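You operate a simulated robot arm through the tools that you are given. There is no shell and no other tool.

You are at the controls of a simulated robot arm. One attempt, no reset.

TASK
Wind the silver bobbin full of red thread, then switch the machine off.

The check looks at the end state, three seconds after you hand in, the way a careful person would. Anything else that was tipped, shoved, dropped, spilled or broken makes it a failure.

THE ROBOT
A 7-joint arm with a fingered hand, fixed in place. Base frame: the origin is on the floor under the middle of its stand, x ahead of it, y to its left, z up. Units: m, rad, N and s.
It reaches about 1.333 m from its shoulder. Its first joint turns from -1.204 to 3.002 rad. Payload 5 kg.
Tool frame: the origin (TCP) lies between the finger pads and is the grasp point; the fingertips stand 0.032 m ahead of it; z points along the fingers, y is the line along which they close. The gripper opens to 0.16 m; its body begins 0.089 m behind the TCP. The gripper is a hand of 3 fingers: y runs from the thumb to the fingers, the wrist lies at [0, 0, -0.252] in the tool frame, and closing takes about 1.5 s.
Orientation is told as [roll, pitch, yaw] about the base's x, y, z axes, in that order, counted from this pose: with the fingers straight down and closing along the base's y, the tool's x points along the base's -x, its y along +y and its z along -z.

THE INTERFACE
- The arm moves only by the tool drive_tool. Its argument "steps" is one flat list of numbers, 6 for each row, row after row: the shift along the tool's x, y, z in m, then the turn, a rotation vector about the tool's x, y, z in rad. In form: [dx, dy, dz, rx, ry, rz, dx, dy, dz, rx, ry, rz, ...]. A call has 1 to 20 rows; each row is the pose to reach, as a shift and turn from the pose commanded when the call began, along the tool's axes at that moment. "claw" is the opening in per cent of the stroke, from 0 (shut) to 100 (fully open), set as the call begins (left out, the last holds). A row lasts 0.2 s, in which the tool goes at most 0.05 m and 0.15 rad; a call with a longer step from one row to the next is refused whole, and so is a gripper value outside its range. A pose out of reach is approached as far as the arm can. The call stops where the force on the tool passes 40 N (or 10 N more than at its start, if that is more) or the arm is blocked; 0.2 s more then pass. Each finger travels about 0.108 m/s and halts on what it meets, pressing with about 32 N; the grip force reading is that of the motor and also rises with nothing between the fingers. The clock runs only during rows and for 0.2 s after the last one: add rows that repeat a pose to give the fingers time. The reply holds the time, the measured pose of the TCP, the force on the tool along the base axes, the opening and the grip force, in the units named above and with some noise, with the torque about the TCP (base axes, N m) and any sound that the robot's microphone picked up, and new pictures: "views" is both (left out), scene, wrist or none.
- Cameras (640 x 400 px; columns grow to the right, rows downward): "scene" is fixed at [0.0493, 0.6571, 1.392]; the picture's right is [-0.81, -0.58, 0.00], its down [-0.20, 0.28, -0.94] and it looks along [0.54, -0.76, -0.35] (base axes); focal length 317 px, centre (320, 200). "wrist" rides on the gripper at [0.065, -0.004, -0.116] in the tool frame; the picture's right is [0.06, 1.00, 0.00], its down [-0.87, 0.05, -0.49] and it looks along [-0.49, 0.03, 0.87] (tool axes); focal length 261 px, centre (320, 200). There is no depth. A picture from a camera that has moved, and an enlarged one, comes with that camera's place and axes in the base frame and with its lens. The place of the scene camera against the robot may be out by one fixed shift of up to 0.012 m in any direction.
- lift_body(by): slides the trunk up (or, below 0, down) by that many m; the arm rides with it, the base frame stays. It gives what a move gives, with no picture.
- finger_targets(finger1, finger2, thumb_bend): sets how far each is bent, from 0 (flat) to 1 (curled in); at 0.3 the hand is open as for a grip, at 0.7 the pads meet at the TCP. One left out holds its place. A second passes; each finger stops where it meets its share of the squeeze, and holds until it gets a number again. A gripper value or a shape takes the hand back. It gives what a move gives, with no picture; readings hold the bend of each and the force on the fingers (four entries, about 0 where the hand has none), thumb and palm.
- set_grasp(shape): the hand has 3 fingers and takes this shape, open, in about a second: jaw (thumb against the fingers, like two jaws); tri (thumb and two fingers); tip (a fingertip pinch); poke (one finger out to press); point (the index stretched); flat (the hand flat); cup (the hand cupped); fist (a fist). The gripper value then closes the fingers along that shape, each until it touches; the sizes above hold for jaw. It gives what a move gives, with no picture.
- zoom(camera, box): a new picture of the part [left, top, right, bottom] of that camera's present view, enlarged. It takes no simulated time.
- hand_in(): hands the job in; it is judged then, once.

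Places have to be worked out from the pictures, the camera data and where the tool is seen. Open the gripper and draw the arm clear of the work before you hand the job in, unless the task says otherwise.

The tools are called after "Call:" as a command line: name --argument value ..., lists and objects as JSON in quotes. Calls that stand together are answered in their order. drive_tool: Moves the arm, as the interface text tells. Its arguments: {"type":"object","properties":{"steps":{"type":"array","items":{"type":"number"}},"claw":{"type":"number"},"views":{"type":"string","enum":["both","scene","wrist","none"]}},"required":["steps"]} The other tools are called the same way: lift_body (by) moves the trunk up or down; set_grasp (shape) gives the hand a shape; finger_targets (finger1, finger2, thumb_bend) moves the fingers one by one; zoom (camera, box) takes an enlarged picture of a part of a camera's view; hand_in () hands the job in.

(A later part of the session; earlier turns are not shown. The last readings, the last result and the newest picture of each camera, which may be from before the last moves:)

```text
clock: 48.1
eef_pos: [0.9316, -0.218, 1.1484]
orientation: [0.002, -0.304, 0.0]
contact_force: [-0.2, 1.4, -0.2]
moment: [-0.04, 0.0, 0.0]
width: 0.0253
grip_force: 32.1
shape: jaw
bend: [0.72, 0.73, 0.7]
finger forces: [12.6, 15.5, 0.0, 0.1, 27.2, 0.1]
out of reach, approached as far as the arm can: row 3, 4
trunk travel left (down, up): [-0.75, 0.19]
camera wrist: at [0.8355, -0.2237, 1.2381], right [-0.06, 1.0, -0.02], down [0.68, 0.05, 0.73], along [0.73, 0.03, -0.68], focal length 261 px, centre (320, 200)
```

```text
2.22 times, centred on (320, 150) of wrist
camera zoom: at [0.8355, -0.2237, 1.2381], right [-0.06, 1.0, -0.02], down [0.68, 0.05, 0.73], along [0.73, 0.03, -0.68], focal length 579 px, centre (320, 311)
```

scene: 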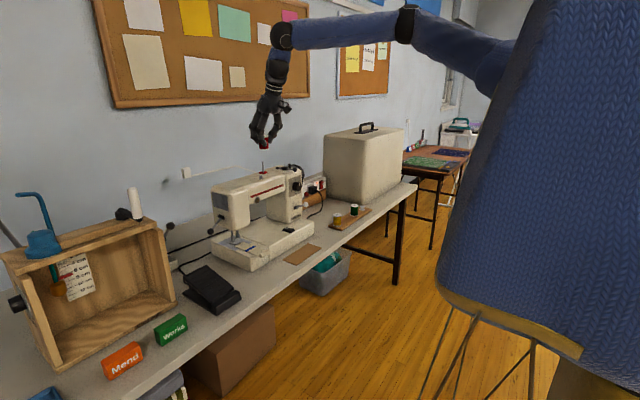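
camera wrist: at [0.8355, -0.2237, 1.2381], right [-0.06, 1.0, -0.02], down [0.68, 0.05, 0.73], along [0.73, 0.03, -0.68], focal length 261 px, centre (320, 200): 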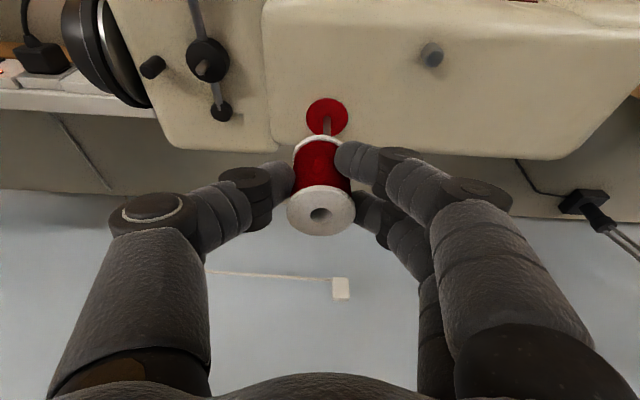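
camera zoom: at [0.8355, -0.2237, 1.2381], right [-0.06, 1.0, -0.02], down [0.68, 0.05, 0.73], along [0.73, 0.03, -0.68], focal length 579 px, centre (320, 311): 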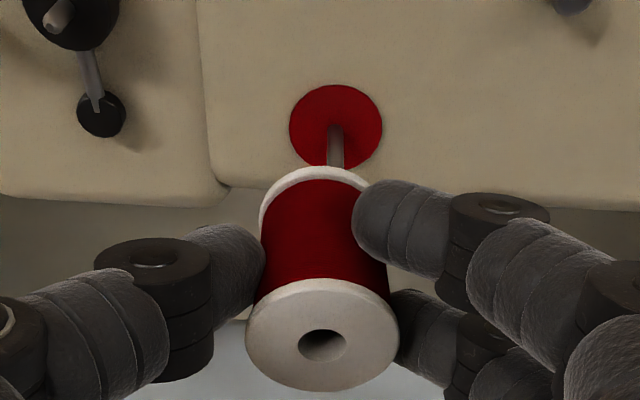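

The scene view shows the spool nearly over the pin; both views agree the remaining error is ~3.3 mm in y (spool too far to -y). The arm is at its limit here, so I'll rise 2 cm, correct y, and then use the trunk itself for a straight vertical descent.

Call:
drive_tool --steps '[-0.006, 0.0033, -0.0191, 0, 0, 0, -0.006, 0.0033, -0.0191, 0, 0, 0, -0.006, 0.0033, -0.0191, 0, 0, 0]' --views "none"

Call:
zoom --camera "scene" --box '[240, 140, 290, 180]'

Call:
zoom --camera "wrist" --box '[240, 60, 400, 240]'

```text
clock: 48.9
eef_pos: [0.9321, -0.2161, 1.1668]
orientation: [0.0, -0.303, 0.001]
contact_force: [0.0, -0.2, 0.4]
moment: [0.0, 0.02, -0.04]
width: 0.0253
grip_force: 31.8
shape: jaw
bend: [0.72, 0.73, 0.7]
finger forces: [12.5, 15.5, 0.0, 0.0, 27.2, 0.0]
trunk travel left (down, up): [-0.75, 0.19]
```

```text
10.00 times, centred on (265, 160) of scene
camera zoom: at [0.0493, 0.6571, 1.392], right [-0.81, -0.58, 0.0], down [-0.2, 0.28, -0.94], along [0.54, -0.76, -0.35], focal length 3170 px, centre (870, 600)
```

zoom: 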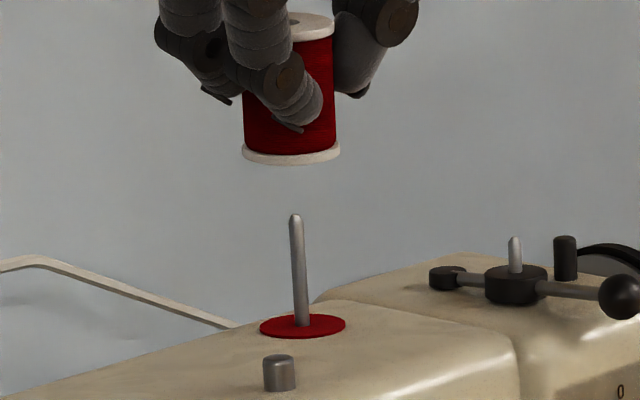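

```text
2.22 times, centred on (320, 150) of wrist
camera zoom: at [0.8356, -0.2207, 1.2575], right [-0.06, 1.0, -0.02], down [0.68, 0.05, 0.73], along [0.73, 0.03, -0.69], focal length 579 px, centre (320, 311)
```

zoom: 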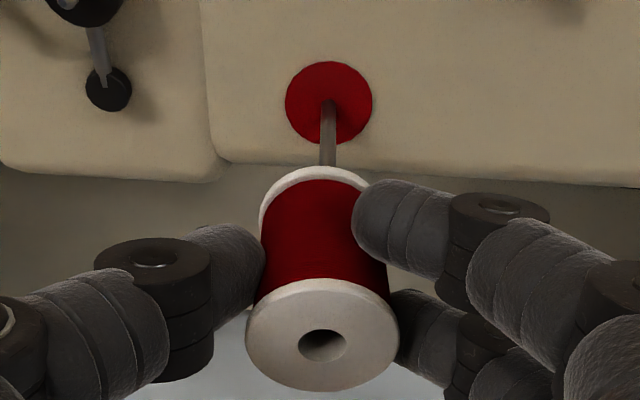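

Both views now show the spool within ~1 mm of the pin axis. I'll lower with the trunk 2.5 cm first, which should bring the spool's base to just above the pin tip.

Call:
lift_body --by -0.025

Call:
zoom --camera "scene" --box '[240, 145, 290, 180]'

Call:
zoom --camera "wrist" --box '[240, 60, 400, 240]'

```text
clock: 49.6
eef_pos: [0.9315, -0.2158, 1.1412]
orientation: [0.0, -0.301, 0.001]
contact_force: [0.3, 0.7, -0.1]
moment: [-0.05, -0.04, 0.0]
width: 0.0251
grip_force: 31.6
shape: jaw
bend: [0.72, 0.73, 0.7]
finger forces: [12.6, 15.5, 0.0, 0.1, 27.2, 0.0]
trunk travel left (down, up): [-0.725, 0.215]
```

```text
11.43 times, centred on (265, 162) of scene
camera zoom: at [0.0493, 0.6571, 1.392], right [-0.81, -0.58, 0.0], down [-0.2, 0.28, -0.94], along [0.54, -0.76, -0.35], focal length 3623 px, centre (949, 629)
```

zoom: 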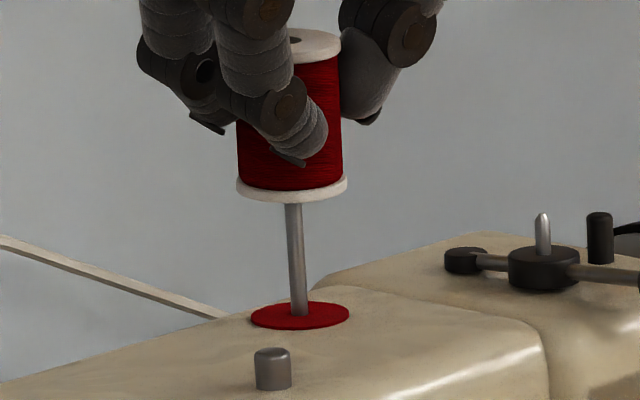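

```text
2.22 times, centred on (320, 150) of wrist
camera zoom: at [0.8351, -0.2204, 1.2331], right [-0.06, 1.0, -0.02], down [0.68, 0.05, 0.73], along [0.73, 0.03, -0.69], focal length 579 px, centre (320, 311)
```

zoom: 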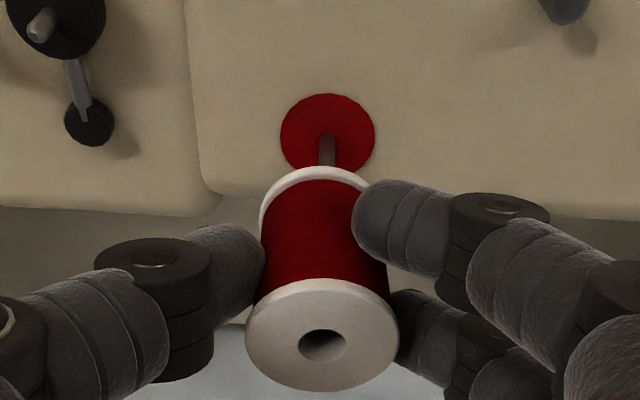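

The pin tip is right at the spool's base and centred. I'll lower 6 mm and check that it enters without force.

Call:
lift_body --by -0.006

Call:
lift_body --by -0.005

Call:
zoom --camera "scene" --box '[240, 145, 290, 180]'

Call:
zoom --camera "wrist" --box '[290, 180, 350, 230]'

```text
clock: 50.1
eef_pos: [0.9322, -0.2161, 1.1364]
orientation: [0.0, -0.303, 0.0]
contact_force: [-0.3, -0.1, -0.1]
moment: [0.01, 0.02, -0.01]
width: 0.0252
grip_force: 32.2
shape: jaw
bend: [0.72, 0.73, 0.7]
finger forces: [12.6, 15.6, 0.1, 0.0, 27.2, 0.0]
trunk travel left (down, up): [-0.719, 0.221]
```

```text
clock: 50.7
eef_pos: [0.9318, -0.2171, 1.1314]
orientation: [-0.002, -0.302, 0.0]
contact_force: [0.7, 0.6, 0.1]
moment: [-0.01, 0.06, -0.01]
width: 0.0254
grip_force: 32.1
shape: jaw
bend: [0.72, 0.73, 0.7]
finger forces: [12.7, 15.5, 0.1, 0.1, 27.2, 0.1]
trunk travel left (down, up): [-0.714, 0.226]
```

```text
11.43 times, centred on (265, 162) of scene
camera zoom: at [0.0493, 0.6571, 1.392], right [-0.81, -0.58, 0.0], down [-0.2, 0.28, -0.94], along [0.54, -0.76, -0.35], focal length 3623 px, centre (949, 629)
```

zoom: 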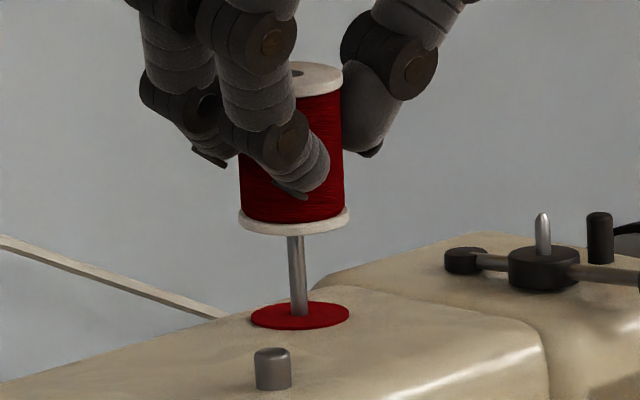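

```text
8.00 times, centred on (320, 205) of wrist
camera zoom: at [0.8354, -0.2206, 1.2216], right [-0.06, 1.0, -0.02], down [0.68, 0.05, 0.73], along [0.73, 0.03, -0.69], focal length 2085 px, centre (320, 160)
```

zoom: 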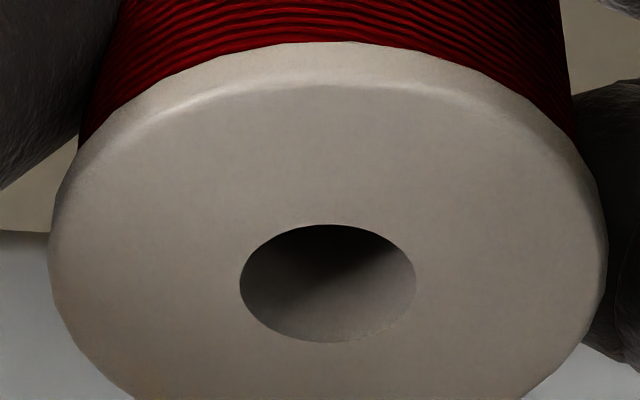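

The pin is inside the hole with no contact force. Continuing down 2.7 cm in two trunk moves.

Call:
lift_body --by -0.015

Call:
lift_body --by -0.012

Call:
zoom --camera "scene" --box '[240, 145, 290, 180]'

Call:
zoom --camera "wrist" --box '[240, 60, 400, 240]'

```text
clock: 51.3
eef_pos: [0.9306, -0.2164, 1.1153]
orientation: [0.001, -0.301, 0.0]
contact_force: [0.3, 0.6, -1.0]
moment: [0.0, 0.0, 0.02]
width: 0.0251
grip_force: 32.0
shape: jaw
bend: [0.72, 0.73, 0.7]
finger forces: [12.5, 15.5, 0.0, 0.0, 27.2, 0.0]
trunk travel left (down, up): [-0.699, 0.241]
```

```text
clock: 51.9
eef_pos: [0.9316, -0.2162, 1.1042]
orientation: [0.0, -0.302, -0.001]
contact_force: [-0.3, 0.6, -1.0]
moment: [-0.05, 0.0, 0.02]
width: 0.0253
grip_force: 31.9
shape: jaw
bend: [0.72, 0.73, 0.7]
finger forces: [12.7, 15.5, 0.0, 0.0, 27.2, 0.0]
trunk travel left (down, up): [-0.687, 0.253]
```

```text
11.43 times, centred on (265, 162) of scene
camera zoom: at [0.0493, 0.6571, 1.392], right [-0.81, -0.58, 0.0], down [-0.2, 0.28, -0.94], along [0.54, -0.76, -0.35], focal length 3623 px, centre (949, 629)
```

zoom: 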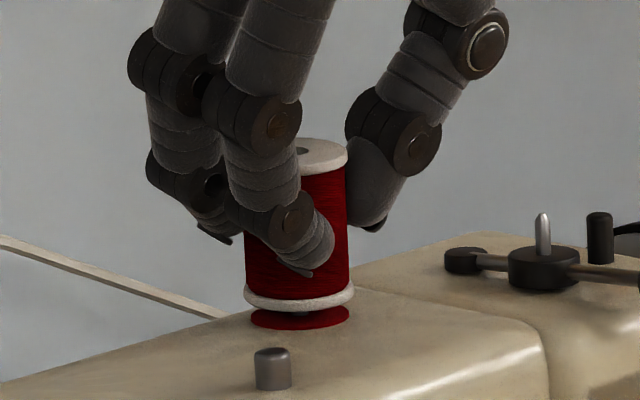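

```text
2.22 times, centred on (320, 150) of wrist
camera zoom: at [0.8353, -0.2205, 1.1948], right [-0.06, 1.0, -0.02], down [0.68, 0.05, 0.73], along [0.73, 0.03, -0.69], focal length 579 px, centre (320, 311)
```

zoom: 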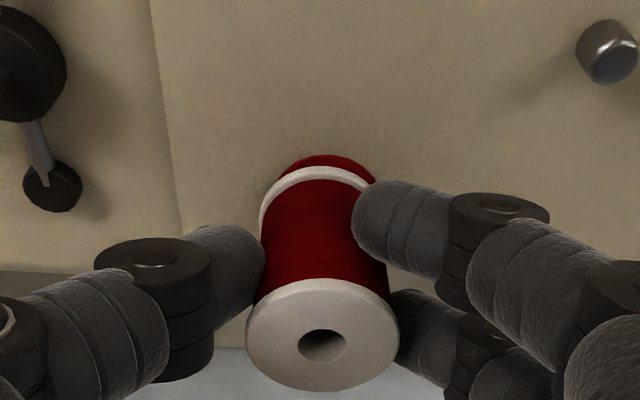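

About 9 mm remain to the felt. Lowering in small trunk steps, watching the force.

Call:
lift_body --by -0.006

Call:
lift_body --by -0.003

Call:
zoom --camera "scene" --box '[240, 150, 290, 180]'

```text
clock: 52.4
eef_pos: [0.9311, -0.2168, 1.0987]
orientation: [0.0, -0.301, 0.0]
contact_force: [-0.1, 0.0, 0.0]
moment: [-0.02, -0.04, 0.01]
width: 0.0252
grip_force: 31.9
shape: jaw
bend: [0.72, 0.73, 0.7]
finger forces: [13.0, 15.8, 0.1, 0.0, 27.6, 0.0]
trunk travel left (down, up): [-0.681, 0.259]
```

```text
clock: 53.0
eef_pos: [0.9309, -0.216, 1.0966]
orientation: [0.001, -0.305, 0.0]
contact_force: [3.1, -2.4, 14.6]
moment: [0.08, -0.1, -0.03]
width: 0.0255
grip_force: 31.7
shape: jaw
bend: [0.72, 0.73, 0.7]
finger forces: [14.9, 16.5, 0.0, 0.1, 30.2, 0.0]
trunk travel left (down, up): [-0.678, 0.262]
```

```text
12.80 times, centred on (265, 165) of scene
camera zoom: at [0.0493, 0.6571, 1.392], right [-0.81, -0.58, 0.0], down [-0.2, 0.28, -0.94], along [0.54, -0.76, -0.35], focal length 4058 px, centre (1024, 648)
```

zoom: 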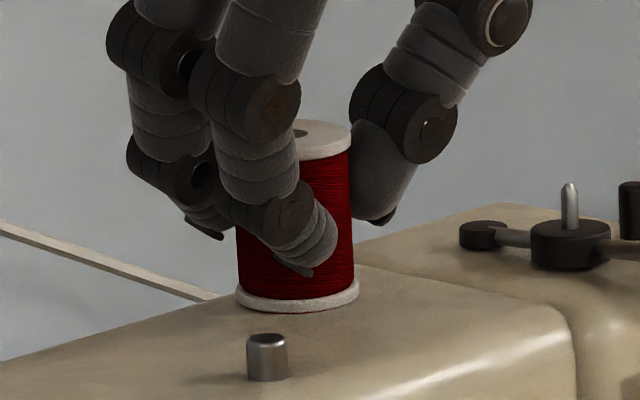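

Seated: 14.6 N reaction and the felt is covered. I'll release gently to 45% and rise straight up with the trunk.

Call:
drive_tool --steps '[0, 0, 0, 0, 0, 0, 0, 0, 0, 0, 0, 0, 0, 0, 0, 0, 0, 0, 0, 0, 0, 0, 0, 0]' --claw 45 --views "none"

Call:
zoom --camera "scene" --box '[240, 150, 290, 180]'

Call:
lift_body --by 0.07

Call:
zoom --camera "scene" --box '[240, 135, 310, 185]'

Call:
zoom --camera "wrist" --box '[160, 20, 480, 240]'

```text
clock: 54.0
eef_pos: [0.9313, -0.2159, 1.0939]
orientation: [-0.002, -0.3, -0.001]
contact_force: [-0.2, 0.0, 0.3]
moment: [0.03, 0.02, 0.01]
width: 0.071
grip_force: 0.1
shape: jaw
bend: [0.73, 0.73, 0.7]
finger forces: [0.0, 0.0, 0.0, 0.0, 0.1, 0.0]
trunk travel left (down, up): [-0.678, 0.262]
```

```text
12.80 times, centred on (265, 165) of scene
camera zoom: at [0.0493, 0.6571, 1.392], right [-0.81, -0.58, 0.0], down [-0.2, 0.28, -0.94], along [0.54, -0.76, -0.35], focal length 4058 px, centre (1024, 648)
```

zoom: 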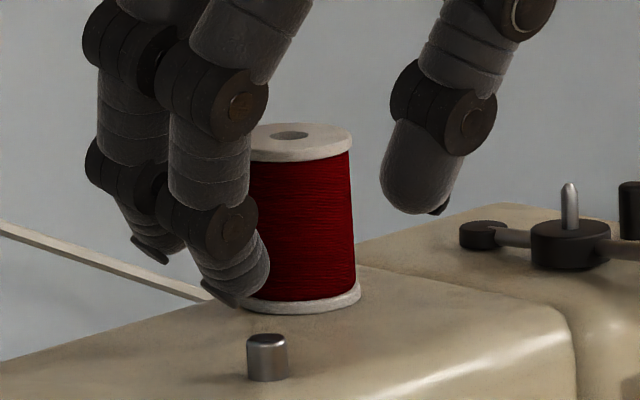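

```text
clock: 55.0
eef_pos: [0.9318, -0.2174, 1.1649]
orientation: [-0.001, -0.303, -0.001]
contact_force: [0.2, 0.3, 0.0]
moment: [0.01, -0.01, 0.0]
width: 0.0715
grip_force: 0.0
shape: jaw
bend: [0.73, 0.73, 0.7]
finger forces: [0.0, 0.0, 0.1, 0.0, 0.0, 0.0]
trunk travel left (down, up): [-0.748, 0.192]
```

```text
8.00 times, centred on (275, 160) of scene
camera zoom: at [0.0493, 0.6571, 1.392], right [-0.81, -0.58, 0.0], down [-0.2, 0.28, -0.94], along [0.54, -0.76, -0.35], focal length 2536 px, centre (680, 520)
```

zoom: 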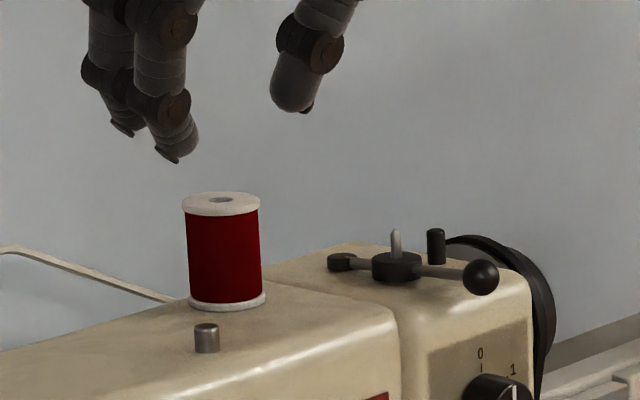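

```text
1.82 times, centred on (320, 130) of wrist
camera zoom: at [0.8358, -0.2209, 1.2551], right [-0.06, 1.0, -0.02], down [0.68, 0.05, 0.73], along [0.73, 0.03, -0.69], focal length 474 px, centre (320, 327)
```

zoom: 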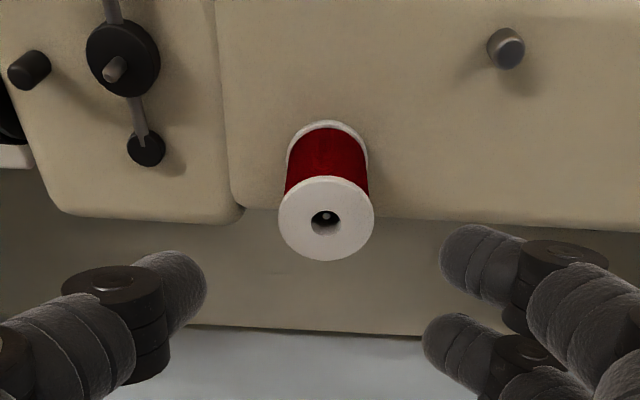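

The red spool sits on the pin with the pin showing in its hole. Next the bobbin. I'll back away high, reduce the tilt to 0.12 rad and plan to turn the hand -60° so the fingers clear the stop peg and lever ball at the spindle.

Call:
drive_tool --steps '[-0.0119, 0, -0.0382, 0, 0, 0, 0.0126, -0.0329, -0.0459, 0, 0.03, 0, 0.0372, -0.0657, -0.0535, 0, 0.06, 0, 0.0617, -0.0986, -0.0612, 0, 0.09, 0, 0.0862, -0.1314, -0.0689, 0, 0.12, 0, 0.1107, -0.1643, -0.0766, 0, 0.15, 0, 0.1353, -0.1971, -0.0842, 0, 0.183, 0, 0.1598, -0.23, -0.0919, 0, 0.183, 0]' --views "none"

Call:
drive_tool --steps '[0, 0, 0, 0, 0, 0.15, 0, 0, 0, 0, 0, 0.3, 0, 0, 0, 0, 0, 0.45, 0, 0, 0, 0, 0, 0.6, 0, 0, 0, 0, 0, 0.75, 0, 0, 0, 0, 0, 0.9, 0, 0, 0, 0, 0, 1.047]' --views "wrist"

```text
clock: 56.8
eef_pos: [0.7498, -0.451, 1.2069]
orientation: [0.002, -0.121, 0.001]
contact_force: [-1.3, -0.1, 0.1]
moment: [0.03, -0.02, -0.04]
width: 0.0718
grip_force: 0.0
shape: jaw
bend: [0.73, 0.73, 0.7]
finger forces: [0.0, 0.0, 0.0, 0.0, 0.0, 0.0]
trunk travel left (down, up): [-0.748, 0.192]
```

```text
clock: 58.4
eef_pos: [0.7526, -0.4463, 1.2053]
orientation: [0.103, -0.059, -1.052]
contact_force: [0.1, 0.3, -0.6]
moment: [-0.03, -0.03, -0.02]
width: 0.0717
grip_force: 0.0
shape: jaw
bend: [0.73, 0.73, 0.7]
finger forces: [0.0, 0.1, 0.0, 0.0, 0.0, 0.1]
trunk travel left (down, up): [-0.748, 0.192]
camera wrist: at [0.7032, -0.392, 1.3156], right [0.83, 0.55, 0.1], down [0.42, -0.73, 0.54], along [0.37, -0.41, -0.83], focal length 261 px, centre (320, 200)
```

wrist: 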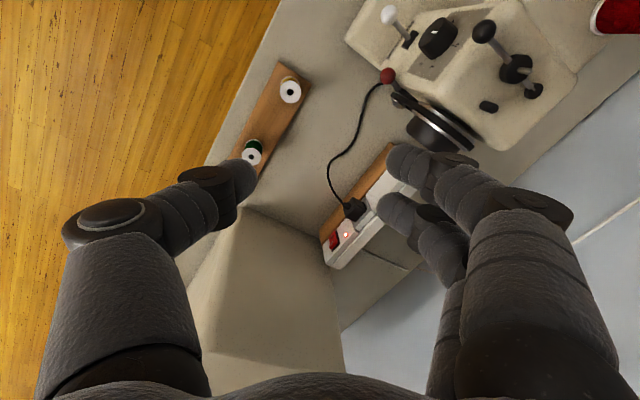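

Orientation is as planned. I'll travel to above the bobbin and then lower the trunk by 0.2 m.

Call:
drive_tool --steps '[-0.036, -0.0222, 0.0091, 0, 0, 0, -0.072, -0.0444, 0.0182, 0, 0, 0, -0.1081, -0.0666, 0.0273, 0, 0, 0, -0.1441, -0.0887, 0.0363, 0, 0, 0, -0.1801, -0.1109, 0.0454, 0, 0, 0, -0.2161, -0.1331, 0.0545, 0, 0, 0]' --views "none"

Call:
lift_body --by -0.22

Call:
zoom --camera "wrist" --box '[160, 60, 480, 260]'

Call:
zoom --camera "scene" --box '[320, 150, 400, 230]'

```text
clock: 59.8
eef_pos: [0.7527, -0.705, 1.149]
orientation: [0.106, -0.056, -1.05]
contact_force: [0.2, -0.5, 0.4]
moment: [0.08, 0.0, 0.02]
width: 0.0717
grip_force: 0.1
shape: jaw
bend: [0.73, 0.73, 0.7]
finger forces: [0.0, 0.0, 0.0, 0.0, 0.0, 0.0]
trunk travel left (down, up): [-0.748, 0.192]
```

```text
clock: 62.2
eef_pos: [0.752, -0.7024, 0.9301]
orientation: [0.104, -0.06, -1.048]
contact_force: [0.5, -0.8, 0.4]
moment: [0.03, -0.01, 0.01]
width: 0.0718
grip_force: 0.1
shape: jaw
bend: [0.73, 0.73, 0.7]
finger forces: [0.0, 0.0, 0.1, 0.1, 0.1, 0.1]
trunk travel left (down, up): [-0.528, 0.412]
```

```text
2.00 times, centred on (320, 160) of wrist
camera zoom: at [0.7031, -0.648, 1.0402], right [0.83, 0.55, 0.1], down [0.42, -0.73, 0.54], along [0.37, -0.41, -0.83], focal length 521 px, centre (320, 280)
```

zoom: 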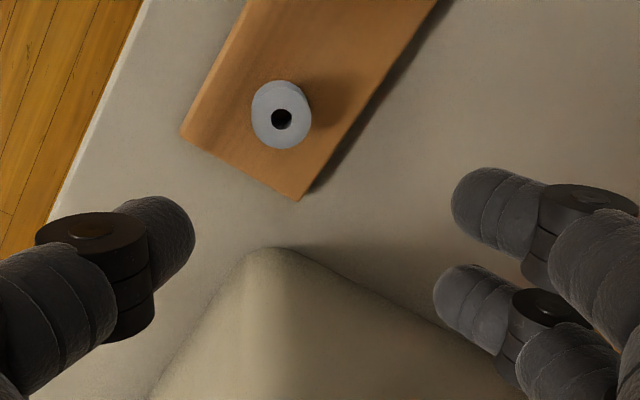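

```text
5.00 times, centred on (360, 190) of scene
camera zoom: at [0.0493, 0.6571, 1.392], right [-0.81, -0.58, 0.0], down [-0.2, 0.28, -0.94], along [0.54, -0.76, -0.35], focal length 1585 px, centre (120, 250)
```

zoom: 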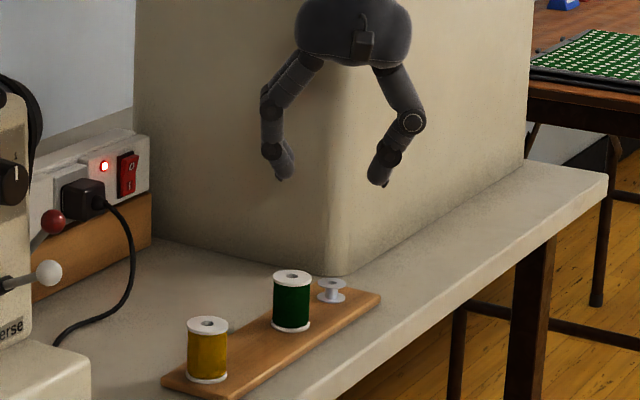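

The bobbin is about 28 mm wide and ~17 mm tall at (0.748, -0.7035). Since it's short, I'll cut the lean to 0.09 rad to keep thumb and fingers nearly level, and descend to TCP z≈0.862 above it.

Call:
drive_tool --steps '[0.003, -0.0067, 0.033, 0.013, 0.0075, 0, 0.0063, -0.0133, 0.0667, 0.026, 0.015, 0, 0.0063, -0.0133, 0.0667, 0.026, 0.015, 0]' --views "none"

Call:
zoom --camera "wrist" --box '[200, 90, 440, 240]'

Call:
zoom --camera "scene" --box '[335, 175, 385, 225]'

```text
clock: 63.0
eef_pos: [0.7461, -0.7034, 0.8608]
orientation: [0.077, -0.042, -1.049]
contact_force: [0.0, -0.2, 1.1]
moment: [0.03, 0.0, 0.03]
width: 0.0718
grip_force: 0.0
shape: jaw
bend: [0.73, 0.73, 0.7]
finger forces: [0.0, 0.1, 0.0, 0.0, 0.0, 0.1]
trunk travel left (down, up): [-0.528, 0.412]
```

```text
2.67 times, centred on (320, 165) of wrist
camera zoom: at [0.7001, -0.6494, 0.9727], right [0.83, 0.55, 0.07], down [0.44, -0.73, 0.53], along [0.35, -0.41, -0.84], focal length 695 px, centre (320, 293)
```

zoom: 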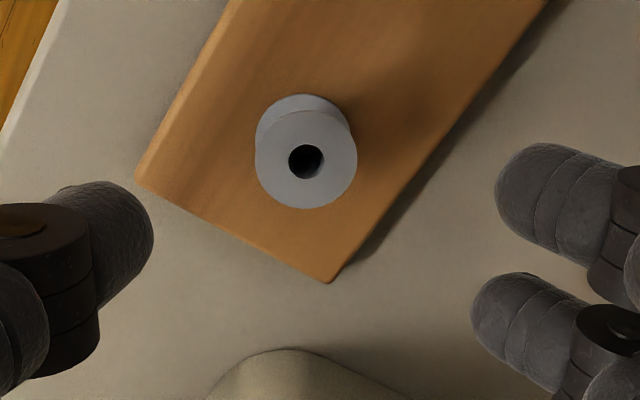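

```text
8.00 times, centred on (360, 200) of scene
camera zoom: at [0.0493, 0.6571, 1.392], right [-0.81, -0.58, 0.0], down [-0.2, 0.28, -0.94], along [0.54, -0.76, -0.35], focal length 2536 px, centre (0, 200)
```

zoom: 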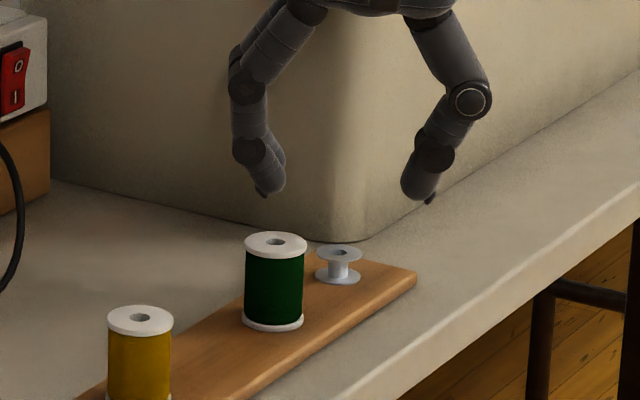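

Bobbin axis refined to (0.7483, -0.7041), top ~0.789. I'll descend with the hand part-open to TCP z≈0.808 so the fingertips sit just above the board.

Call:
drive_tool --steps '[0.0008, -0.0032, 0.023, 0, 0, 0, 0.0014, -0.0057, 0.04, 0, 0, 0, 0.0018, -0.0074, 0.0524, 0, 0, 0, 0.0018, -0.0074, 0.0524, 0, 0, 0]' --views "none"

Call:
zoom --camera "wrist" --box '[200, 90, 440, 260]'

Call:
zoom --camera "scene" --box '[340, 180, 380, 215]'

```text
clock: 64.0
eef_pos: [0.7434, -0.706, 0.8065]
orientation: [0.077, -0.042, -1.047]
contact_force: [0.4, -0.8, 0.3]
moment: [-0.04, 0.01, -0.02]
width: 0.0717
grip_force: 0.1
shape: jaw
bend: [0.73, 0.73, 0.7]
finger forces: [0.0, 0.1, 0.1, 0.1, 0.0, 0.0]
trunk travel left (down, up): [-0.528, 0.412]
```

```text
2.35 times, centred on (320, 175) of wrist
camera zoom: at [0.6972, -0.6516, 0.919], right [0.83, 0.55, 0.07], down [0.44, -0.73, 0.53], along [0.35, -0.41, -0.84], focal length 613 px, centre (320, 259)
```

zoom: 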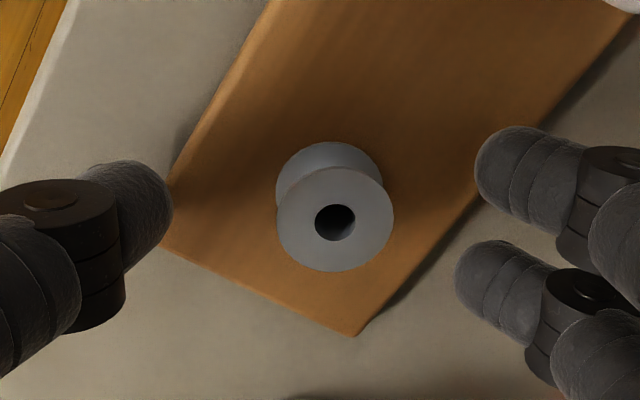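

```text
11.43 times, centred on (360, 198) of scene
camera zoom: at [0.0493, 0.6571, 1.392], right [-0.81, -0.58, 0.0], down [-0.2, 0.28, -0.94], along [0.54, -0.76, -0.35], focal length 3623 px, centre (-137, 229)
```

zoom: 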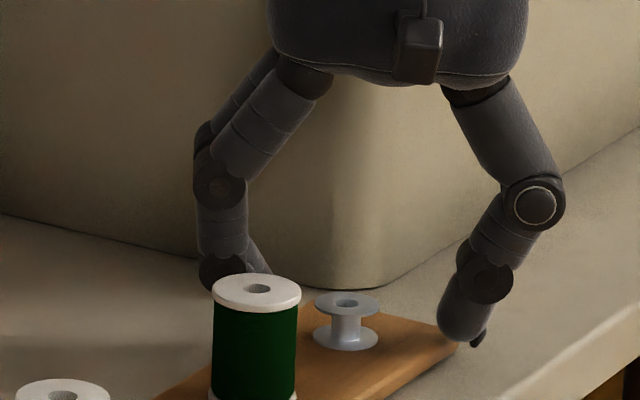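

Geometry check: fingers and thumb straddle the bobbin with ~1.5 mm offsets. I'll nudge by that amount, then close in two stages to watch for the bobbin shifting.

Call:
drive_tool --steps '[0.0013, -0.0011, -0.0012, 0, 0, 0, 0.0013, -0.0011, -0.0012, 0, 0, 0, 0.0013, -0.0011, -0.0012, 0, 0, 0, 0.0013, -0.0011, -0.0012, 0, 0, 0]' --claw 24 --views "none"

Call:
zoom --camera "wrist" --box '[240, 110, 400, 250]'

Call:
zoom --camera "scene" --box '[345, 190, 375, 215]'

```text
clock: 65.0
eef_pos: [0.7412, -0.7059, 0.809]
orientation: [0.077, -0.044, -1.047]
contact_force: [0.3, 0.7, 0.3]
moment: [-0.01, 0.0, -0.02]
width: 0.0391
grip_force: 0.0
shape: jaw
bend: [0.73, 0.73, 0.7]
finger forces: [0.0, 0.0, 0.0, 0.1, 0.0, 0.0]
trunk travel left (down, up): [-0.528, 0.412]
```

```text
2.86 times, centred on (320, 180) of wrist
camera zoom: at [0.6955, -0.6508, 0.9202], right [0.83, 0.55, 0.07], down [0.44, -0.73, 0.53], along [0.35, -0.41, -0.84], focal length 745 px, centre (320, 257)
```

zoom: 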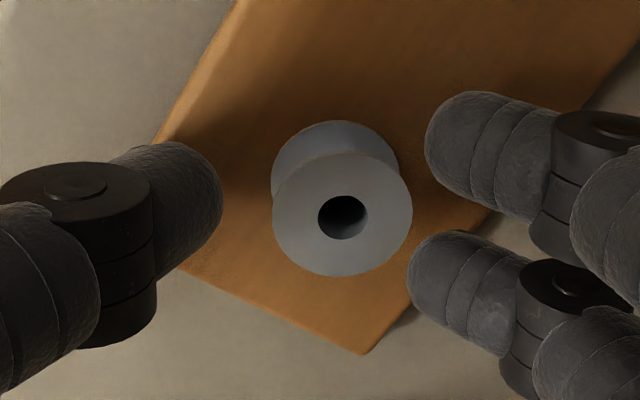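

```text
16.00 times, centred on (360, 202) of scene
camera zoom: at [0.0493, 0.6571, 1.392], right [-0.81, -0.58, 0.0], down [-0.2, 0.28, -0.94], along [0.54, -0.76, -0.35], focal length 5072 px, centre (-320, 160)
```

zoom: 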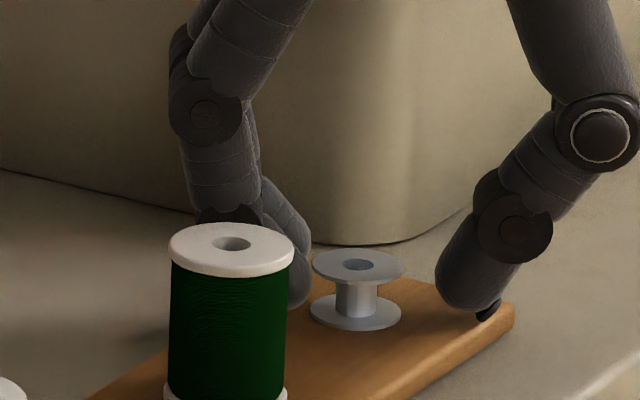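

The fingertips are at bobbin level on both sides. Closing fully now.

Call:
drive_tool --steps '[0, 0, 0, 0, 0, 0, 0, 0, 0, 0, 0, 0, 0, 0, 0, 0, 0, 0, 0, 0, 0, 0, 0, 0, 0, 0, 0, 0, 0, 0]' --claw 0 --views "none"

Call:
zoom --camera "wrist" --box '[240, 110, 400, 250]'

Call:
zoom --camera "scene" --box '[345, 190, 375, 215]'

```text
clock: 66.2
eef_pos: [0.7406, -0.7062, 0.8091]
orientation: [0.076, -0.044, -1.048]
contact_force: [-0.2, 0.4, 0.0]
moment: [0.0, 0.03, 0.01]
width: 0.0201
grip_force: 31.6
shape: jaw
bend: [0.72, 0.72, 0.7]
finger forces: [14.1, 13.5, 0.0, 0.1, 26.4, 0.0]
trunk travel left (down, up): [-0.528, 0.412]
```

```text
2.86 times, centred on (320, 180) of wrist
camera zoom: at [0.6955, -0.6507, 0.9203], right [0.83, 0.55, 0.07], down [0.44, -0.73, 0.53], along [0.35, -0.41, -0.84], focal length 745 px, centre (320, 257)
```

zoom: 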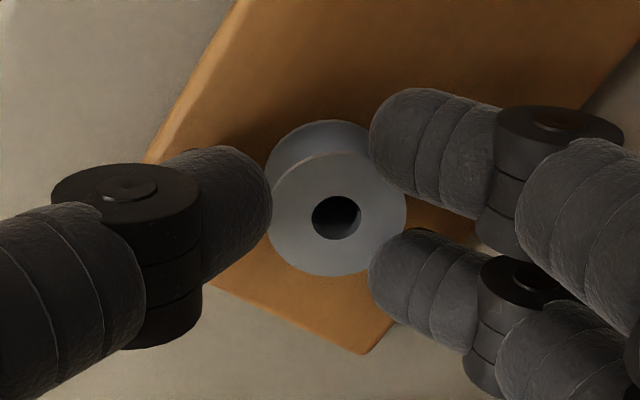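

```text
16.00 times, centred on (360, 202) of scene
camera zoom: at [0.0493, 0.6571, 1.392], right [-0.81, -0.58, 0.0], down [-0.2, 0.28, -0.94], along [0.54, -0.76, -0.35], focal length 5072 px, centre (-320, 160)
```

zoom: 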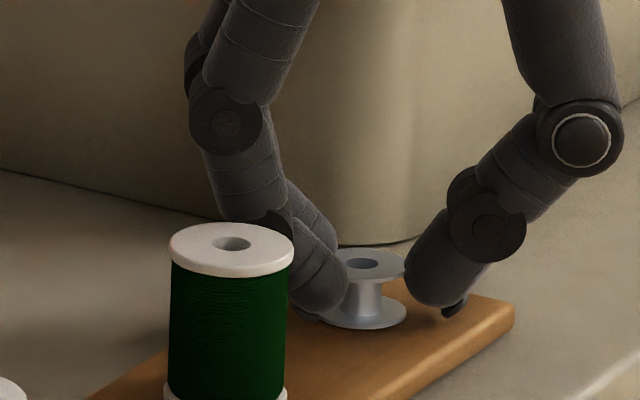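

Grip is firm (≈14 N on each finger, 26 N on the thumb) with the bobbin still flat. Lifting a few centimetres to check it hangs level.

Call:
lift_body --by 0.05

Call:
zoom --camera "wrist" --box '[240, 110, 400, 250]'

Call:
zoom --camera "scene" --box '[340, 175, 380, 210]'

```text
clock: 67.1
eef_pos: [0.74, -0.7061, 0.8572]
orientation: [0.076, -0.044, -1.046]
contact_force: [-0.1, -0.1, 0.2]
moment: [0.02, 0.03, -0.03]
width: 0.0199
grip_force: 31.8
shape: jaw
bend: [0.72, 0.72, 0.7]
finger forces: [14.2, 13.5, 0.0, 0.0, 26.5, 0.1]
trunk travel left (down, up): [-0.578, 0.362]
```

```text
2.86 times, centred on (320, 180) of wrist
camera zoom: at [0.6956, -0.6509, 0.9699], right [0.83, 0.55, 0.07], down [0.44, -0.73, 0.53], along [0.35, -0.41, -0.84], focal length 745 px, centre (320, 257)
```

zoom: 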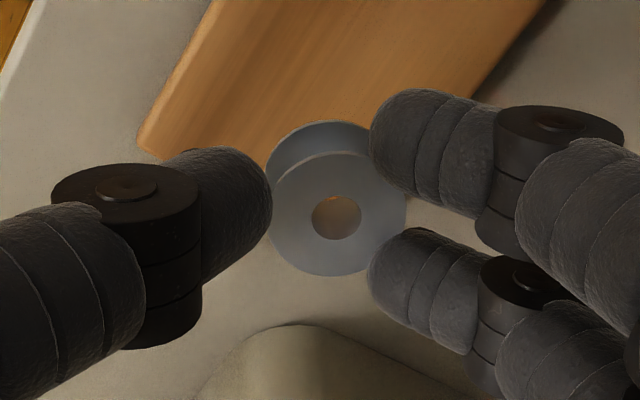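

```text
11.43 times, centred on (360, 192) of scene
camera zoom: at [0.0493, 0.6571, 1.392], right [-0.81, -0.58, 0.0], down [-0.2, 0.28, -0.94], along [0.54, -0.76, -0.35], focal length 3623 px, centre (-137, 286)
```

zoom: 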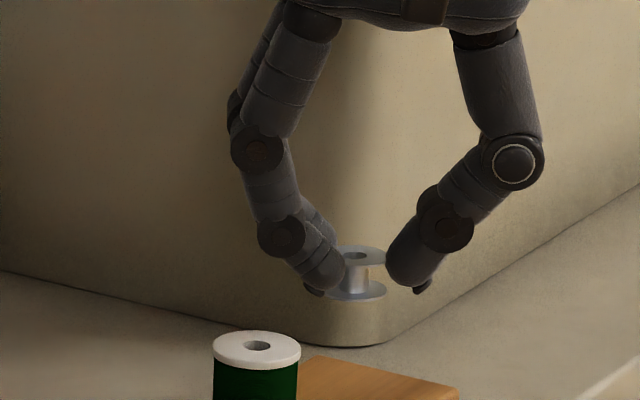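

The bobbin is lifted level, axis ~5.6 mm ahead of the TCP. Raise the trunk back to its start height, then lift and carry toward the winder spindle, stopping short.

Call:
lift_body --by 0.17

Call:
drive_tool --steps '[-0.0021, 0.0036, -0.0465, 0, 0, 0, -0.0042, 0.0073, -0.0929, 0, 0, 0, -0.0063, 0.0109, -0.1394, 0, 0, 0, 0.0227, 0.0442, -0.1381, 0, 0, 0, 0.0517, 0.0776, -0.1368, 0, 0, 0, 0.0807, 0.1109, -0.1355, 0, 0, 0, 0.1097, 0.1443, -0.1342, 0, 0, 0, 0.1387, 0.1776, -0.1329, 0, 0, 0, 0.1676, 0.211, -0.1316, 0, 0, 0, 0.1966, 0.2443, -0.1303, 0, 0, 0, 0.2256, 0.2777, -0.129, 0, 0, 0, 0.2546, 0.311, -0.1277, 0, 0, 0, 0.2546, 0.311, -0.1277, 0, 0, 0]'

Call:
zoom --camera "wrist" --box '[200, 60, 440, 260]'

Call:
zoom --camera "scene" --box '[260, 120, 320, 175]'

```text
clock: 69.0
eef_pos: [0.7402, -0.7048, 1.0285]
orientation: [0.076, -0.043, -1.046]
contact_force: [-0.4, -0.6, -0.2]
moment: [0.0, -0.02, -0.02]
width: 0.0201
grip_force: 32.2
shape: jaw
bend: [0.72, 0.72, 0.7]
finger forces: [14.2, 13.5, 0.1, 0.0, 26.5, 0.0]
trunk travel left (down, up): [-0.748, 0.192]
```

```text
clock: 71.8
eef_pos: [0.871, -0.3304, 1.1697]
orientation: [0.078, -0.044, -1.05]
contact_force: [-1.1, 0.0, -0.1]
moment: [0.01, 0.01, -0.01]
width: 0.0198
grip_force: 32.1
shape: jaw
bend: [0.72, 0.72, 0.7]
finger forces: [14.2, 13.8, 0.1, 0.0, 25.2, 0.0]
trunk travel left (down, up): [-0.748, 0.192]
camera wrist: at [0.8251, -0.2755, 1.2806], right [0.83, 0.55, 0.08], down [0.44, -0.73, 0.53], along [0.35, -0.41, -0.84], focal length 261 px, centre (320, 200)
```

scene: 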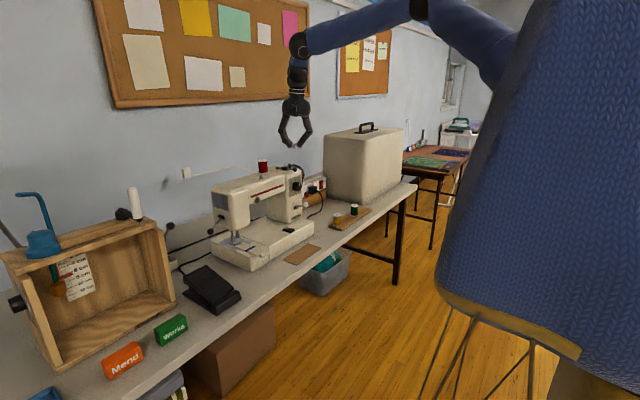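
wrist: 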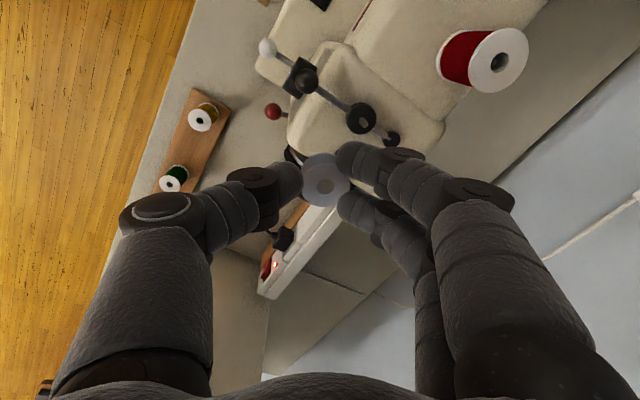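

```text
2.00 times, centred on (320, 160) of wrist
camera zoom: at [0.8251, -0.2755, 1.2806], right [0.83, 0.55, 0.08], down [0.44, -0.73, 0.53], along [0.35, -0.41, -0.84], focal length 521 px, centre (320, 280)
```

zoom: 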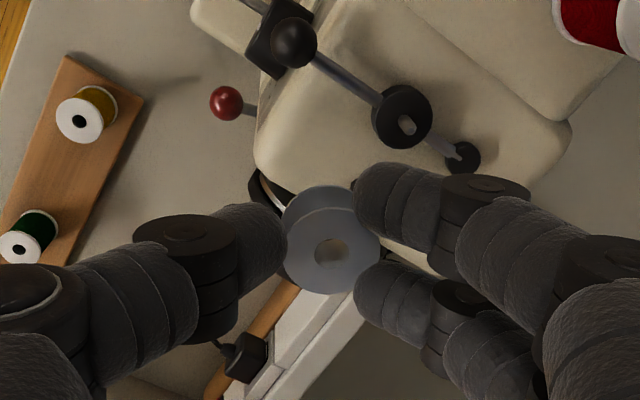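

```text
7.27 times, centred on (290, 148) of scene
camera zoom: at [0.0493, 0.6571, 1.392], right [-0.81, -0.58, 0.0], down [-0.2, 0.28, -0.94], along [0.54, -0.76, -0.35], focal length 2306 px, centre (538, 582)
```

zoom: 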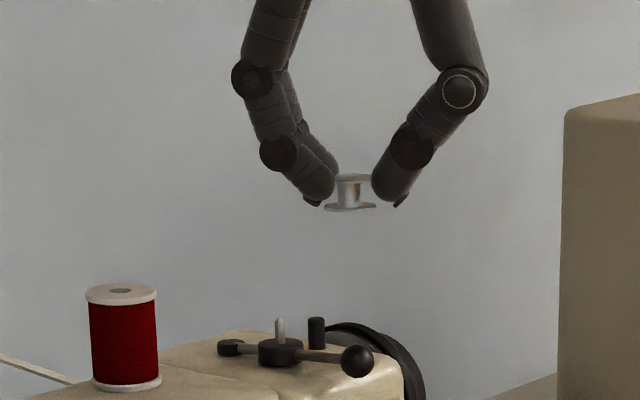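

The spindle shows clearly at about (0.8995, -0.296). I'll move the bobbin over it, keeping ~4 cm above the tip, then verify alignment.

Call:
drive_tool --steps '[0.0093, 0.018, 0.006, 0, 0, 0, 0.0186, 0.0361, 0.0121, 0, 0, 0, 0.0186, 0.0361, 0.0121, 0, 0, 0]' --views "none"

Call:
zoom --camera "wrist" --box '[260, 90, 400, 220]'

Call:
zoom --camera "scene" --box '[265, 140, 305, 172]'

```text
clock: 72.6
eef_pos: [0.8946, -0.2943, 1.1571]
orientation: [0.076, -0.045, -1.047]
contact_force: [0.3, -0.7, 0.0]
moment: [-0.01, 0.01, 0.0]
width: 0.0195
grip_force: 31.7
shape: jaw
bend: [0.72, 0.72, 0.7]
finger forces: [14.3, 13.8, 0.1, 0.0, 24.9, 0.0]
trunk travel left (down, up): [-0.748, 0.192]
```

```text
3.08 times, centred on (330, 155) of wrist
camera zoom: at [0.8489, -0.2398, 1.2689], right [0.83, 0.55, 0.07], down [0.44, -0.73, 0.53], along [0.35, -0.41, -0.84], focal length 802 px, centre (289, 338)
```

zoom: 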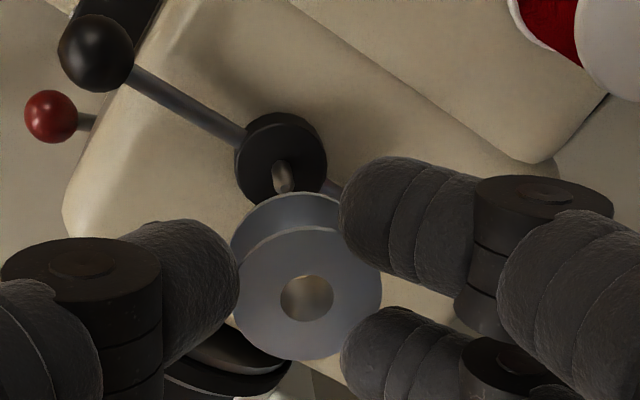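

```text
12.50 times, centred on (285, 156) of scene
camera zoom: at [0.0493, 0.6571, 1.392], right [-0.81, -0.58, 0.0], down [-0.2, 0.28, -0.94], along [0.54, -0.76, -0.35], focal length 3963 px, centre (758, 750)
```

zoom: 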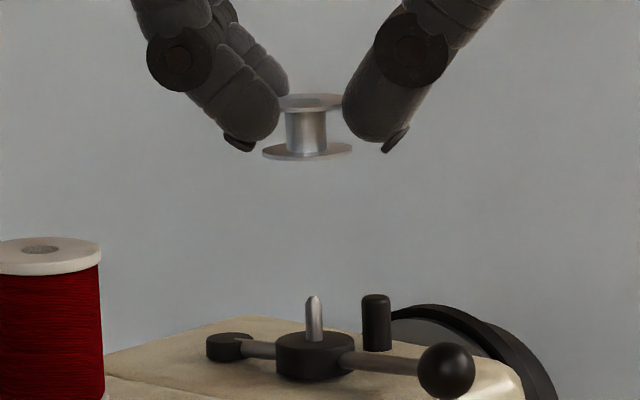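

Alignment is close, but the along-view component depends on exact heights. I'll zoom in tightly on spindle and bobbin from both cameras to refine.

Call:
zoom --camera "wrist" --box '[305, 85, 345, 115]'

Call:
zoom --camera "wrist" --box '[300, 110, 350, 160]'

Call:
zoom --camera "scene" --box '[274, 160, 298, 175]'

Call:
zoom --camera "scene" --box '[274, 145, 298, 160]'

```text
13.33 times, centred on (325, 100) of wrist
camera zoom: at [0.8489, -0.2398, 1.2689], right [0.83, 0.55, 0.07], down [0.44, -0.73, 0.53], along [0.35, -0.41, -0.84], focal length 3475 px, centre (253, 1533)
```

zoom: 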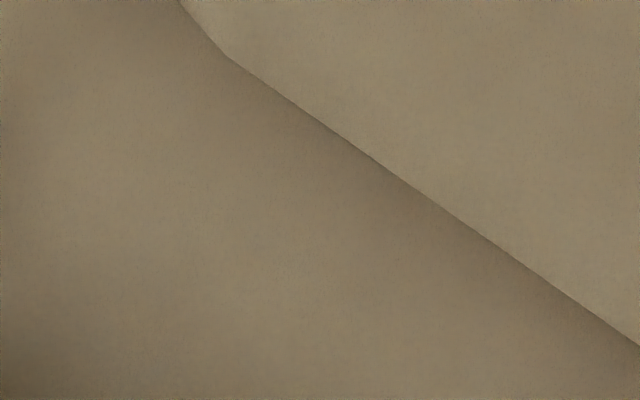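

```text
8.00 times, centred on (325, 135) of wrist
camera zoom: at [0.8489, -0.2398, 1.2689], right [0.83, 0.55, 0.07], down [0.44, -0.73, 0.53], along [0.35, -0.41, -0.84], focal length 2085 px, centre (280, 720)
```

zoom: 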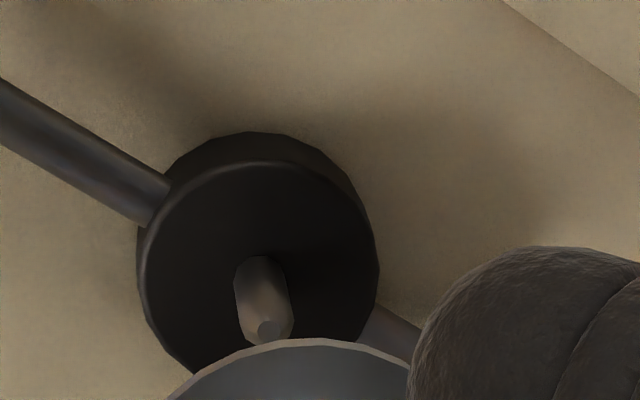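

```text
16.00 times, centred on (286, 168) of scene
camera zoom: at [0.0493, 0.6571, 1.392], right [-0.81, -0.58, 0.0], down [-0.2, 0.28, -0.94], along [0.54, -0.76, -0.35], focal length 5072 px, centre (864, 720)
```

zoom: 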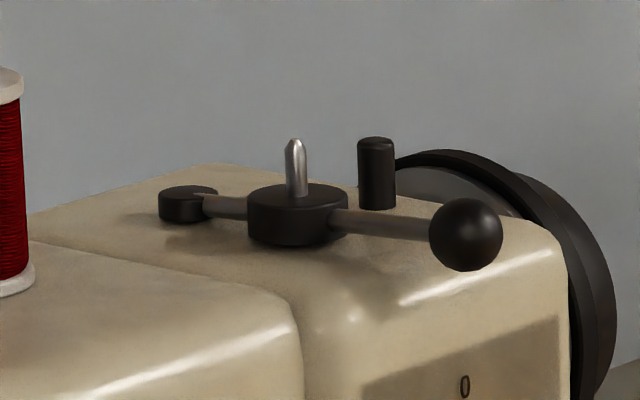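

```text
16.00 times, centred on (286, 152) of scene
camera zoom: at [0.0493, 0.6571, 1.392], right [-0.81, -0.58, 0.0], down [-0.2, 0.28, -0.94], along [0.54, -0.76, -0.35], focal length 5072 px, centre (864, 960)
```

zoom: 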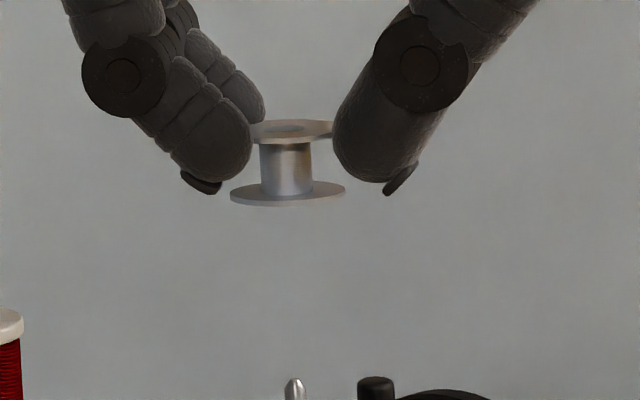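

Relative measurement: the spindle is ~(+2.3, -2.6) mm from the bobbin axis and the tip is ~47 mm below the bobbin. I'll correct that and lower 35 mm with the trunk, then re-check.

Call:
drive_tool --steps '[-0.0033, 0.0006, 0.0002, 0, 0, 0, -0.0033, 0.0006, 0.0002, 0, 0, 0]' --views "none"

Call:
lift_body --by -0.035

Call:
zoom --camera "wrist" --box '[270, 100, 390, 220]'

Call:
zoom --camera "scene" --box '[270, 152, 302, 172]'

```text
clock: 73.2
eef_pos: [0.8971, -0.2965, 1.1573]
orientation: [0.077, -0.044, -1.046]
contact_force: [-0.1, -0.5, 0.5]
moment: [0.0, -0.01, -0.03]
width: 0.0198
grip_force: 32.5
shape: jaw
bend: [0.72, 0.72, 0.7]
finger forces: [14.4, 14.0, 0.0, 0.1, 25.0, 0.1]
trunk travel left (down, up): [-0.748, 0.192]
```

```text
clock: 74.0
eef_pos: [0.8965, -0.2966, 1.1231]
orientation: [0.077, -0.044, -1.047]
contact_force: [0.0, 0.3, 0.4]
moment: [-0.03, 0.01, -0.03]
width: 0.0197
grip_force: 32.1
shape: jaw
bend: [0.72, 0.72, 0.7]
finger forces: [14.2, 13.8, 0.0, 0.0, 24.9, 0.0]
trunk travel left (down, up): [-0.713, 0.227]
```

```text
3.33 times, centred on (330, 160) of wrist
camera zoom: at [0.8508, -0.2421, 1.2344], right [0.83, 0.55, 0.07], down [0.44, -0.73, 0.53], along [0.35, -0.41, -0.84], focal length 869 px, centre (287, 333)
```

zoom: 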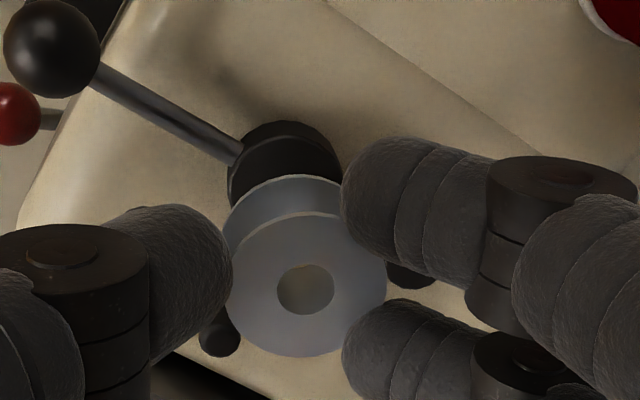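

```text
16.00 times, centred on (286, 162) of scene
camera zoom: at [0.0493, 0.6571, 1.392], right [-0.81, -0.58, 0.0], down [-0.2, 0.28, -0.94], along [0.54, -0.76, -0.35], focal length 5072 px, centre (864, 808)
```

zoom: 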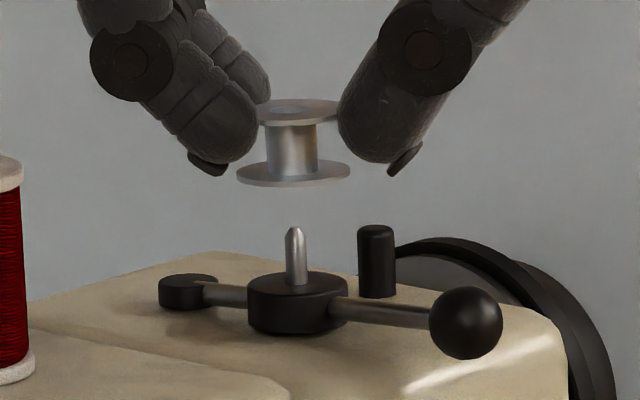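

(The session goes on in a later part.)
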